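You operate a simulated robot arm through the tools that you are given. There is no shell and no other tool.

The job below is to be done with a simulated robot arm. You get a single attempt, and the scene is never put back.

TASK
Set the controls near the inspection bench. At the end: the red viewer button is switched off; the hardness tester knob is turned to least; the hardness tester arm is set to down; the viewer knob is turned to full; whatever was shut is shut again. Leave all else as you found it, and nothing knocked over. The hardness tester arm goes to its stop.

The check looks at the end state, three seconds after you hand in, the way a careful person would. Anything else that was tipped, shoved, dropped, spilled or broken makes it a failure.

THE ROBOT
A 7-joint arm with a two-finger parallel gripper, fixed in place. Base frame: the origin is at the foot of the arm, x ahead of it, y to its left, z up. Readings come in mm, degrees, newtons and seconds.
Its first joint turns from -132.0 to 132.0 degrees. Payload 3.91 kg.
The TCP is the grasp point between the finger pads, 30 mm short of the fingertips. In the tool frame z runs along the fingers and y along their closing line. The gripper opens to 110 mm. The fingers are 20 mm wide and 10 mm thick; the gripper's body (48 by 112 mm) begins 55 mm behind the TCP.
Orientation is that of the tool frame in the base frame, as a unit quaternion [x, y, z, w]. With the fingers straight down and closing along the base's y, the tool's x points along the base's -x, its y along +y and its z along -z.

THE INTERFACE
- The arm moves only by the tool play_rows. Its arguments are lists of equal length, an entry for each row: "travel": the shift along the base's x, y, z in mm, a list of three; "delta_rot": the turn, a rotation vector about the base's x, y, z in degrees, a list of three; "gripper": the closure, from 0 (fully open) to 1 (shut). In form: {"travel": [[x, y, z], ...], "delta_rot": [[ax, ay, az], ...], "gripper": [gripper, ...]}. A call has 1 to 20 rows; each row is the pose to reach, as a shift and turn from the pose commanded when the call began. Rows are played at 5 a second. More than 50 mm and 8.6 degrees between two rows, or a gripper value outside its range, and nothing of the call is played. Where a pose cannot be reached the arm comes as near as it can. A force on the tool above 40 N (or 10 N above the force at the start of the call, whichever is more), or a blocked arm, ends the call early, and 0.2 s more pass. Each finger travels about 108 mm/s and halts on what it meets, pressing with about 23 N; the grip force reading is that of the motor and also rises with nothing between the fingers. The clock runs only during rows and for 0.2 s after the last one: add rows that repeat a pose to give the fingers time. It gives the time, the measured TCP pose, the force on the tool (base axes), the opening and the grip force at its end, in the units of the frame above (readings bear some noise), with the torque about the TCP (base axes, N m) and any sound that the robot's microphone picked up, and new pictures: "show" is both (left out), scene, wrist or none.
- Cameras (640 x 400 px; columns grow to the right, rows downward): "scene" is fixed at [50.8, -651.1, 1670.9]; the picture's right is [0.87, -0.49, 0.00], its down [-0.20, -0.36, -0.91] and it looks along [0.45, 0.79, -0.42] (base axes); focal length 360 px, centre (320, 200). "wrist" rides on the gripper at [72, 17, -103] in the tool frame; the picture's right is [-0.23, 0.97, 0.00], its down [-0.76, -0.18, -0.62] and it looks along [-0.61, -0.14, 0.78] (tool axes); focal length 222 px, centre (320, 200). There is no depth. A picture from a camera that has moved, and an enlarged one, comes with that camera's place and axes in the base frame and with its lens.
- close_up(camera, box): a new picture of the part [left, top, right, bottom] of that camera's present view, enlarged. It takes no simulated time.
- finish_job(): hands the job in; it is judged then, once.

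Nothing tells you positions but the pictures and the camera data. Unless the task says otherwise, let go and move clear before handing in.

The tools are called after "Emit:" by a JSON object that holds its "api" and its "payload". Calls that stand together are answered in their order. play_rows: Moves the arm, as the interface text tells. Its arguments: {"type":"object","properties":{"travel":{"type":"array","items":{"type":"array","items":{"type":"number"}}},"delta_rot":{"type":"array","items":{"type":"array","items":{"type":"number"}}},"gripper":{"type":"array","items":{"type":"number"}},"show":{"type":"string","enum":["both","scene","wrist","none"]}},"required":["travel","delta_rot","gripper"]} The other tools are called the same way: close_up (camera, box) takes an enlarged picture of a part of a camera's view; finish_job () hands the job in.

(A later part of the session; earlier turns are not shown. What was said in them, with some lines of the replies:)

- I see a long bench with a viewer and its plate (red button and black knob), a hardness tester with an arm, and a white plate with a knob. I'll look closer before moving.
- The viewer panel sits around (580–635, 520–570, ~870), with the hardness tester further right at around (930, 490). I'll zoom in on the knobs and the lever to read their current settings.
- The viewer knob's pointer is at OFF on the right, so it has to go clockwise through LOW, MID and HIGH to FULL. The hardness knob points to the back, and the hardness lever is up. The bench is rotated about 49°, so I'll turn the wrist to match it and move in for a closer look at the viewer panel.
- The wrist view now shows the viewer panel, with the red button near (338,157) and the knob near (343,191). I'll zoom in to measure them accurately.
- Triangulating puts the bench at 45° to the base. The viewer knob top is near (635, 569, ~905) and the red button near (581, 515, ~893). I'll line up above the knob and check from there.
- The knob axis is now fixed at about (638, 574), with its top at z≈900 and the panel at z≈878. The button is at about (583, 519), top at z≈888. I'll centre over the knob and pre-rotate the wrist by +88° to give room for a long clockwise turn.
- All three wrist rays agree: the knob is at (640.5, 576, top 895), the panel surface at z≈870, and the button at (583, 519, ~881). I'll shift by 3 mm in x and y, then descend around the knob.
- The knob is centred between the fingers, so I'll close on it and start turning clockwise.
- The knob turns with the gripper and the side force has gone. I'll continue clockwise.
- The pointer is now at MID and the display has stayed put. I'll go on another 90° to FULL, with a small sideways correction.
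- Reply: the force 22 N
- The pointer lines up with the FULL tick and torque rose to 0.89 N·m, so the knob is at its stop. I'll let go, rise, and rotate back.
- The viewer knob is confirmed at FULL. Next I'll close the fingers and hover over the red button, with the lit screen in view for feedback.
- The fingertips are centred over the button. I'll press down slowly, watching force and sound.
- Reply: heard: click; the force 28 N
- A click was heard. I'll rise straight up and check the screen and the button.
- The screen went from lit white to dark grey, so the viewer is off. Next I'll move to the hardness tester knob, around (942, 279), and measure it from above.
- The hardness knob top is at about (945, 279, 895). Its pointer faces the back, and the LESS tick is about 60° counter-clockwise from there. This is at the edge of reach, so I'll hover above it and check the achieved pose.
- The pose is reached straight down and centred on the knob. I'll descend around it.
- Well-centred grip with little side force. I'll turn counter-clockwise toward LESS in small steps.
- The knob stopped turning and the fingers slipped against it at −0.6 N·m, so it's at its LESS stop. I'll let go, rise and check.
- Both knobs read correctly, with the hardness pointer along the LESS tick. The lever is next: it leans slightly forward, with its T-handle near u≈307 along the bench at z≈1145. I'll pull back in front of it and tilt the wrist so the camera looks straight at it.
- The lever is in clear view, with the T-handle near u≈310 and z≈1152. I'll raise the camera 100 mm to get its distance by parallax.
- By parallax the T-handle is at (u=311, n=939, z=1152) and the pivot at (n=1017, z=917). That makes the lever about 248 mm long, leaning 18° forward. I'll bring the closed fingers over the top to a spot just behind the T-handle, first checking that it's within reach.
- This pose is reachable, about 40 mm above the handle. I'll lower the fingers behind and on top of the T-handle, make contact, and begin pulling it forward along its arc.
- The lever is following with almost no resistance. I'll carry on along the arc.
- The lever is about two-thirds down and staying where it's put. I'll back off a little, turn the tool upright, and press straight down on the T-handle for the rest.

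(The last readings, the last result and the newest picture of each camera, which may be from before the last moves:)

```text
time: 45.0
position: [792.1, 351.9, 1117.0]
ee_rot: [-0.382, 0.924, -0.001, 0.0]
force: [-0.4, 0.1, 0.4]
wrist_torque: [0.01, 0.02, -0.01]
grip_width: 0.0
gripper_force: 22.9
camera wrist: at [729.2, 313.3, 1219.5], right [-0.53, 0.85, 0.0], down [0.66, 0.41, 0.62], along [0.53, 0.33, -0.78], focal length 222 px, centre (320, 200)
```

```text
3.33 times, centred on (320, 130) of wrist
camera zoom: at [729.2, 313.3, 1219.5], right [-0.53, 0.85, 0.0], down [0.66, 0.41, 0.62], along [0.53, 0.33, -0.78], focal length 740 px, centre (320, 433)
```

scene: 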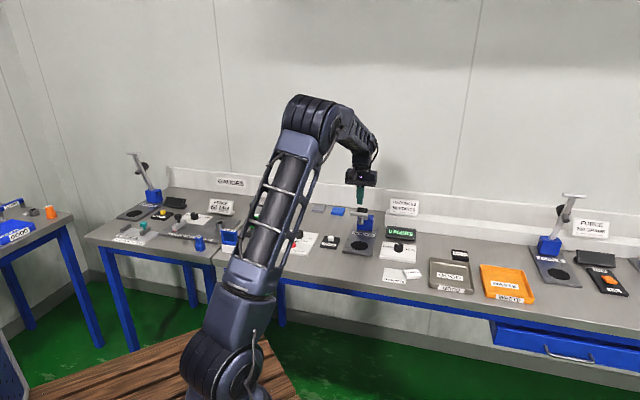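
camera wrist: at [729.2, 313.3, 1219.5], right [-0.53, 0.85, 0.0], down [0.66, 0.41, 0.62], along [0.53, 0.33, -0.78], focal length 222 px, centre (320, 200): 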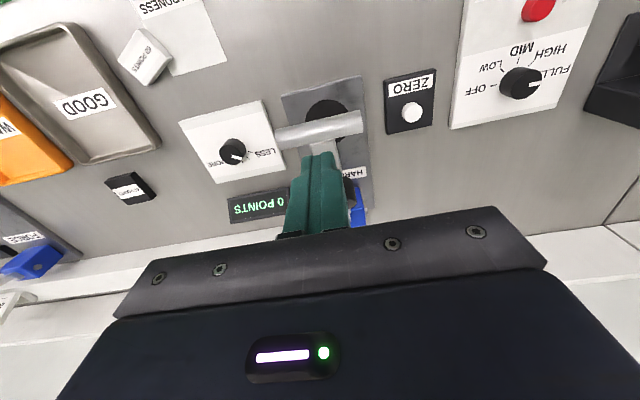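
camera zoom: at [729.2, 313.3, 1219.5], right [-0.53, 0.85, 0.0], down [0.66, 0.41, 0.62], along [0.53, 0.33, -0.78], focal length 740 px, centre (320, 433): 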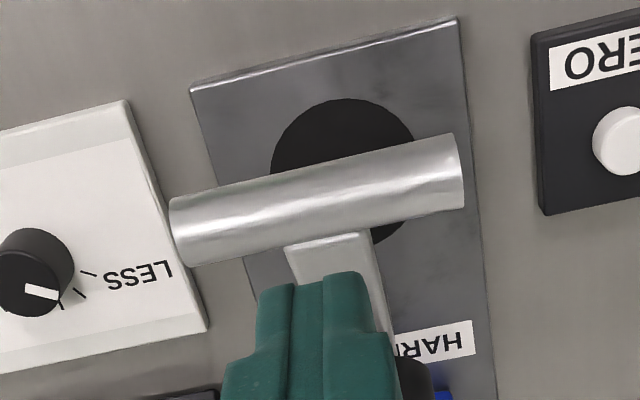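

The lever stayed put with the T-handle at (n≈804, z≈1045), and the fingertips are right above it. I'll press down along the rest of its arc.

Emit:
{"api": "play_rows", "payload": {"travel": [[-1.8, -1.8, -25], [-1.8, -1.8, -34], [-5.5, -5.5, -43.5], [-9.1, -9.1, -53], [-12.1, -12.1, -63], [-15.1, -15.1, -72.8], [-17.6, -17.6, -83], [-20, -20, -93.3], [-21.8, -21.8, -104], [-23.5, -23.5, -114.4], [-24.7, -24.7, -125], [-25.8, -25.8, -135.8]], "delta_rot": [[0, 0, 0], [0, 0, 0], [0, 0, 0], [0, 0, 0], [0, 0, 0], [0, 0, 0], [0, 0, 0], [0, 0, 0], [0, 0, 0], [0, 0, 0], [0, 0, 0], [0, 0, 0]], "gripper": [1, 1, 1, 1, 1, 1, 1, 1, 1, 1, 1, 1]}}

Emit:
{"api": "close_up", "payload": {"camera": "scene", "box": [310, 180, 438, 260]}}

Emit:
{"api": "close_up", "payload": {"camera": "wrist", "box": [224, 90, 416, 210]}}

```text
time: 47.6
position: [766.0, 327.5, 980.0]
ee_rot: [-0.382, 0.924, 0.0, 0.0]
force: [0.0, 1.0, 0.2]
wrist_torque: [-0.01, 0.0, 0.01]
grip_width: 0.0
gripper_force: 22.9
camera wrist: at [703.2, 287.5, 1083.0], right [-0.53, 0.85, 0.0], down [0.66, 0.41, 0.62], along [0.53, 0.33, -0.78], focal length 222 px, centre (320, 200)
```

scene: 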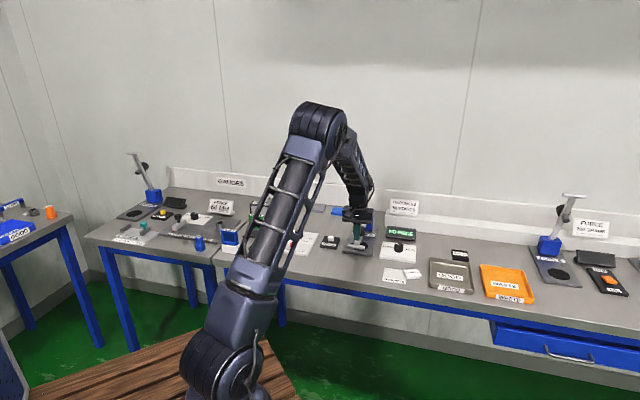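
wrist: 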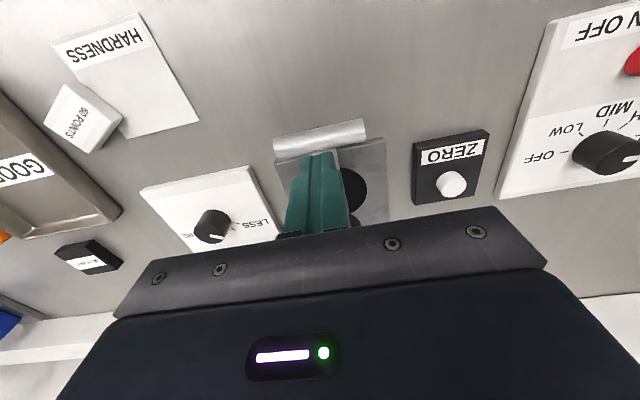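

```text
5.00 times, centred on (374, 220) of scene
camera zoom: at [50.8, -651.1, 1670.9], right [0.87, -0.49, 0.0], down [-0.2, -0.36, -0.91], along [0.45, 0.79, -0.42], focal length 1799 px, centre (50, 100)
```

zoom: 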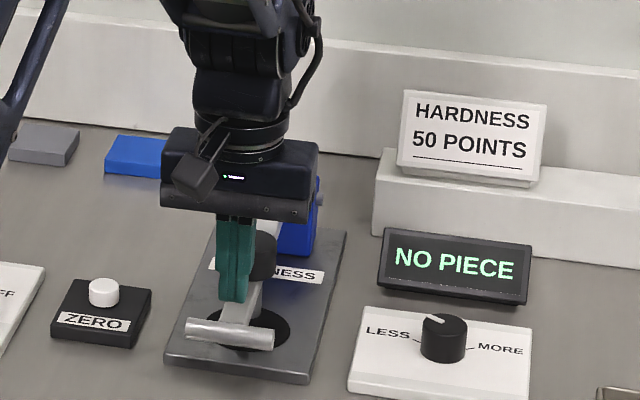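

```text
3.33 times, centred on (320, 150) of wrist
camera zoom: at [703.2, 287.5, 1083.0], right [-0.53, 0.85, 0.0], down [0.66, 0.41, 0.62], along [0.53, 0.33, -0.78], focal length 740 px, centre (320, 367)
```

zoom: 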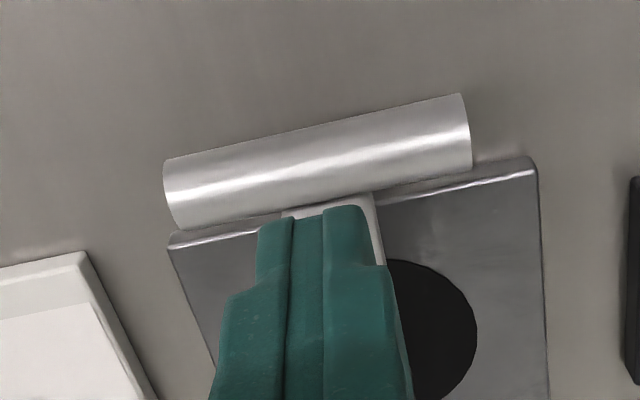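

The display changed to "NO PIECE" and the lever is almost horizontal, ahead of my fingers. I'll press gently down on the T-handle to make sure it's on its stop.

Emit:
{"api": "play_rows", "payload": {"travel": [[-2, -2, -12], [-2.5, -2.5, -19], [-2.5, -2.5, -22], [-2.5, -2.5, -24.5], [-2.5, -2.5, -26.5], [-2.5, -2.5, -28], [-2.5, -2.5, -29.5]], "delta_rot": [[0, 0, 0], [0, 0, 0], [0, 0, 0], [0, 0, 0], [0, 0, 0], [0, 0, 0], [0, 0, 0]], "gripper": [1, 1, 1, 1, 1, 1, 1]}}

Emit:
{"api": "close_up", "payload": {"camera": "scene", "box": [310, 180, 438, 260]}}

```text
time: 48.6
position: [764.8, 325.0, 959.9]
ee_rot: [-0.383, 0.924, 0.0, 0.003]
force: [-8.0, -5.6, 17.0]
wrist_torque: [-0.09, 0.28, 0.04]
grip_width: 0.0
gripper_force: 23.2
stopped in row 5: the force on the tool passed its limit at 44 N (the readings are from after the stop); the commanded pose is now the measured one
camera wrist: at [701.0, 285.0, 1062.6], right [-0.53, 0.85, 0.0], down [0.66, 0.41, 0.63], along [0.53, 0.33, -0.78], focal length 222 px, centre (320, 200)
```

scene: 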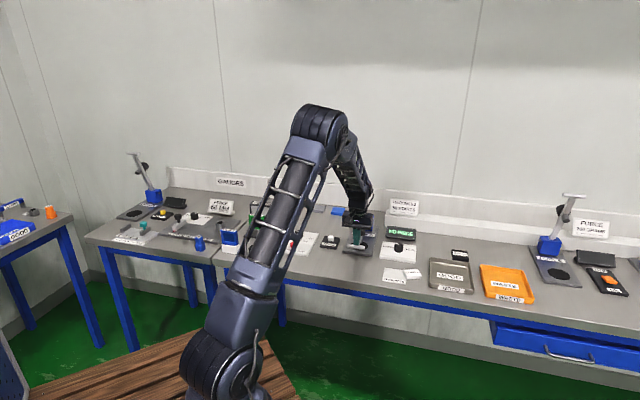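
wrist: 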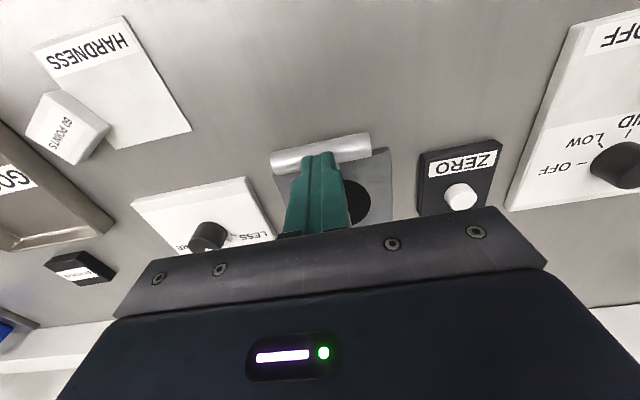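

```text
5.00 times, centred on (374, 220) of scene
camera zoom: at [50.8, -651.1, 1670.9], right [0.87, -0.49, 0.0], down [-0.2, -0.36, -0.91], along [0.45, 0.79, -0.42], focal length 1799 px, centre (50, 100)
```

zoom: 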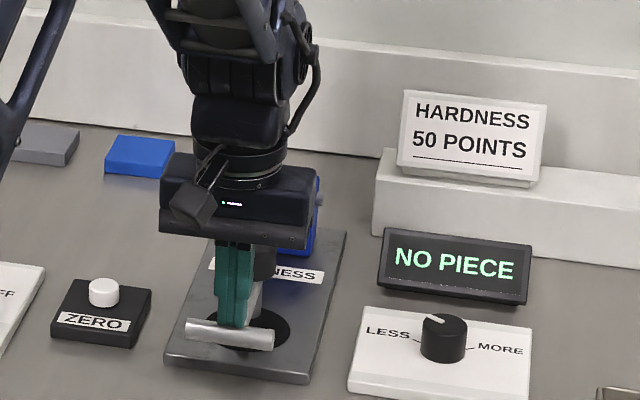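

The force rose to 44 N without the handle moving, so the lever is firmly on its stop. I'll lift clear, then check everything.

Emit:
{"api": "play_rows", "payload": {"travel": [[0, 0, 10], [0, 0, 40], [0, 0, 85], [-15, -15, 130], [-35, -35, 165], [-55, -55, 200], [-75, -75, 230], [-75, -75, 230]], "delta_rot": [[0, 0, 0], [0, 0, 0], [0, 0, 0], [0, 0, 0], [0, 0, 0], [0, 0, 0], [0, 0, 0], [0, 0, 0]], "gripper": [1, 1, 1, 1, 1, 1, 1, 1]}}

Emit:
{"api": "close_up", "payload": {"camera": "scene", "box": [310, 170, 470, 270]}}

Emit:
{"api": "close_up", "payload": {"camera": "wrist", "box": [240, 40, 480, 190]}}

```text
time: 50.5
position: [690.7, 249.1, 1188.4]
ee_rot: [-0.382, 0.924, -0.001, 0.002]
force: [0.9, -0.3, 0.2]
wrist_torque: [-0.03, 0.0, 0.04]
grip_width: 0.0
gripper_force: 22.7
camera wrist: at [627.7, 209.8, 1291.2], right [-0.53, 0.85, 0.0], down [0.66, 0.41, 0.63], along [0.53, 0.33, -0.78], focal length 222 px, centre (320, 200)
```

scene: 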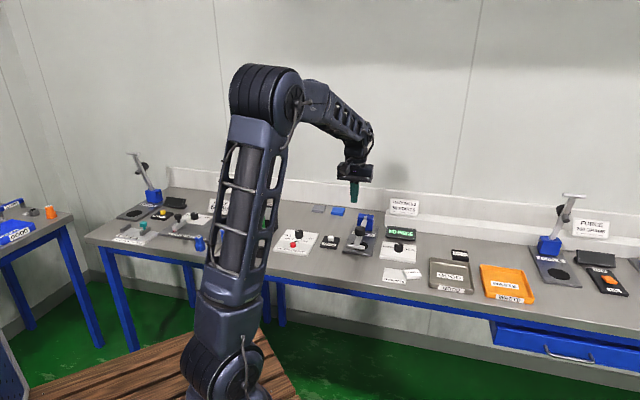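
wrist: 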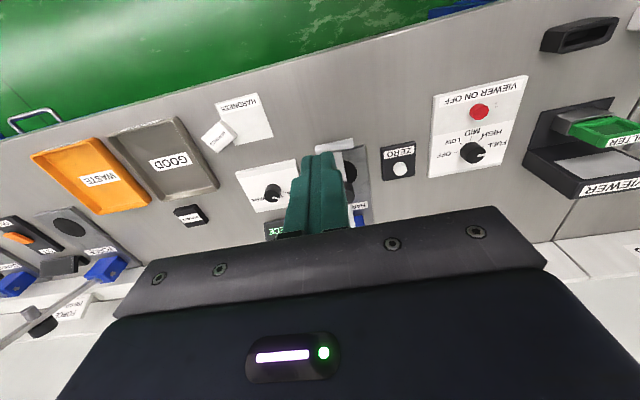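

```text
4.00 times, centred on (390, 220) of scene
camera zoom: at [50.8, -651.1, 1670.9], right [0.87, -0.49, 0.0], down [-0.2, -0.36, -0.91], along [0.45, 0.79, -0.42], focal length 1439 px, centre (40, 120)
```

zoom: 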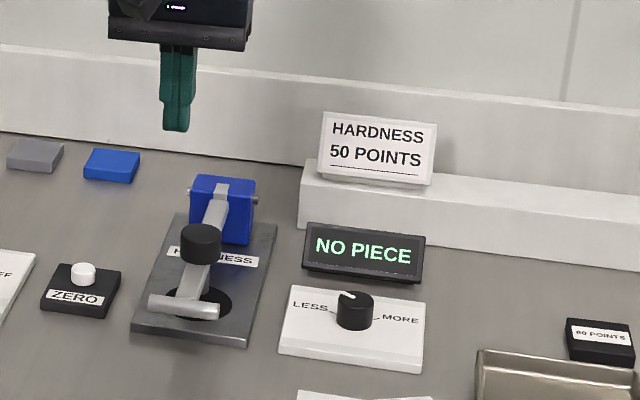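

```text
2.67 times, centred on (360, 115) of wrist
camera zoom: at [627.7, 209.8, 1291.2], right [-0.53, 0.85, 0.0], down [0.66, 0.41, 0.63], along [0.53, 0.33, -0.78], focal length 592 px, centre (213, 427)
```

zoom: 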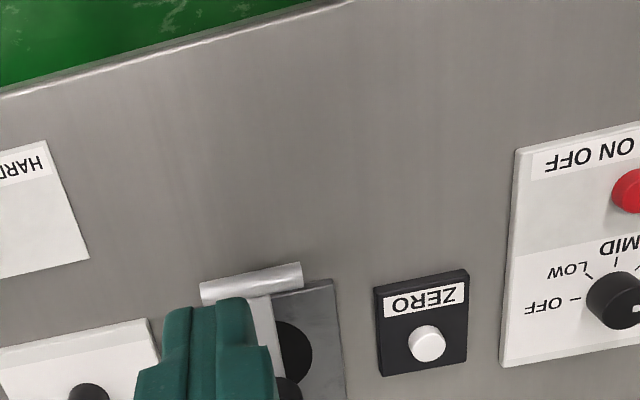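

The lever is down, and everything else looks undisturbed. One last close check of both knobs and the viewer screen before handing in.

Emit:
{"api": "close_up", "payload": {"camera": "wrist", "box": [420, 60, 640, 200]}}

Emit:
{"api": "close_up", "payload": {"camera": "wrist", "box": [200, 80, 392, 240]}}

Emit:
{"api": "close_up", "payload": {"camera": "scene", "box": [374, 232, 422, 262]}}

```text
2.86 times, centred on (530, 130) of wrist
camera zoom: at [627.7, 209.8, 1291.2], right [-0.53, 0.85, 0.0], down [0.66, 0.41, 0.63], along [0.53, 0.33, -0.78], focal length 635 px, centre (-280, 400)
```

zoom: 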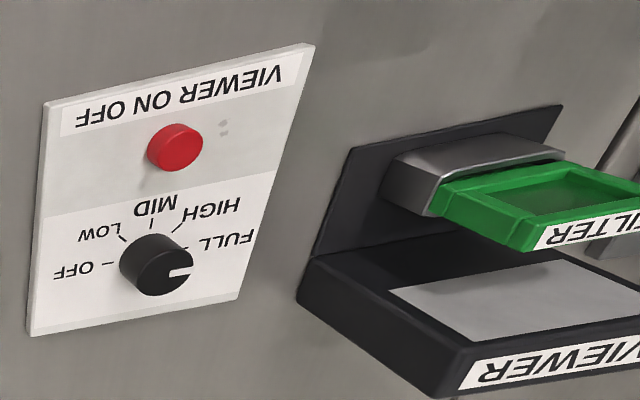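

```text
2.50 times, centred on (296, 160) of wrist
camera zoom: at [627.7, 209.8, 1291.2], right [-0.53, 0.85, 0.0], down [0.66, 0.41, 0.63], along [0.53, 0.33, -0.78], focal length 555 px, centre (380, 300)
```

zoom: 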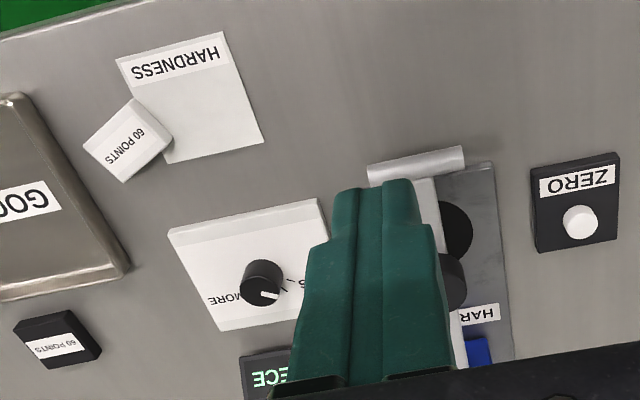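

```text
13.33 times, centred on (398, 247) of scene
camera zoom: at [50.8, -651.1, 1670.9], right [0.87, -0.49, 0.0], down [-0.2, -0.36, -0.91], along [0.45, 0.79, -0.42], focal length 4798 px, centre (-720, -427)
```

zoom: 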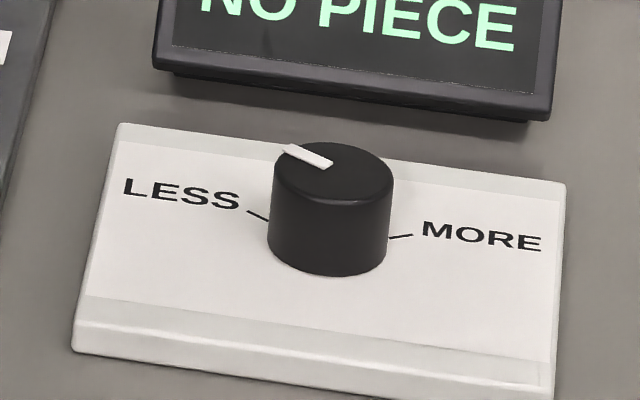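

I pressed the red viewer button once and the viewer is now off: its screen went from lit white to grey. The viewer knob is at FULL, and the hardness knob is on its LESS stop. The hardness arm is down on its stop. I opened nothing, nothing else looks moved, and the gripper is clear, so I'm handing in.

Emit:
{"api": "finish_job", "payload": {}}

```text
The job is handed in.
```

I set all four controls and handed the job in; no verdict has come back yet.

- **Red viewer button:** I pressed it once and heard a click. The viewer screen went from lit white to grey, so it is off.
- **Viewer knob:** it was at OFF. I turned it clockwise to FULL, where it met its stop and lined up with the mark.
- **Hardness tester knob:** I turned it counter-clockwise until it stopped, and the pointer lines up with the LESS mark.
- **Hardness tester arm:** it is down. I pressed the handle at the bottom to 44 N and it did not move further, so I take it to be on its stop.

The hardness display changed from "0 POINTS" to "NO PIECE" as the arm came down. I take that to be the tester's normal response.

I opened nothing, so there was nothing to shut again. In the last pictures nothing else on the bench looks moved or knocked over. The gripper is clear of the bench, with its fingers closed on nothing.
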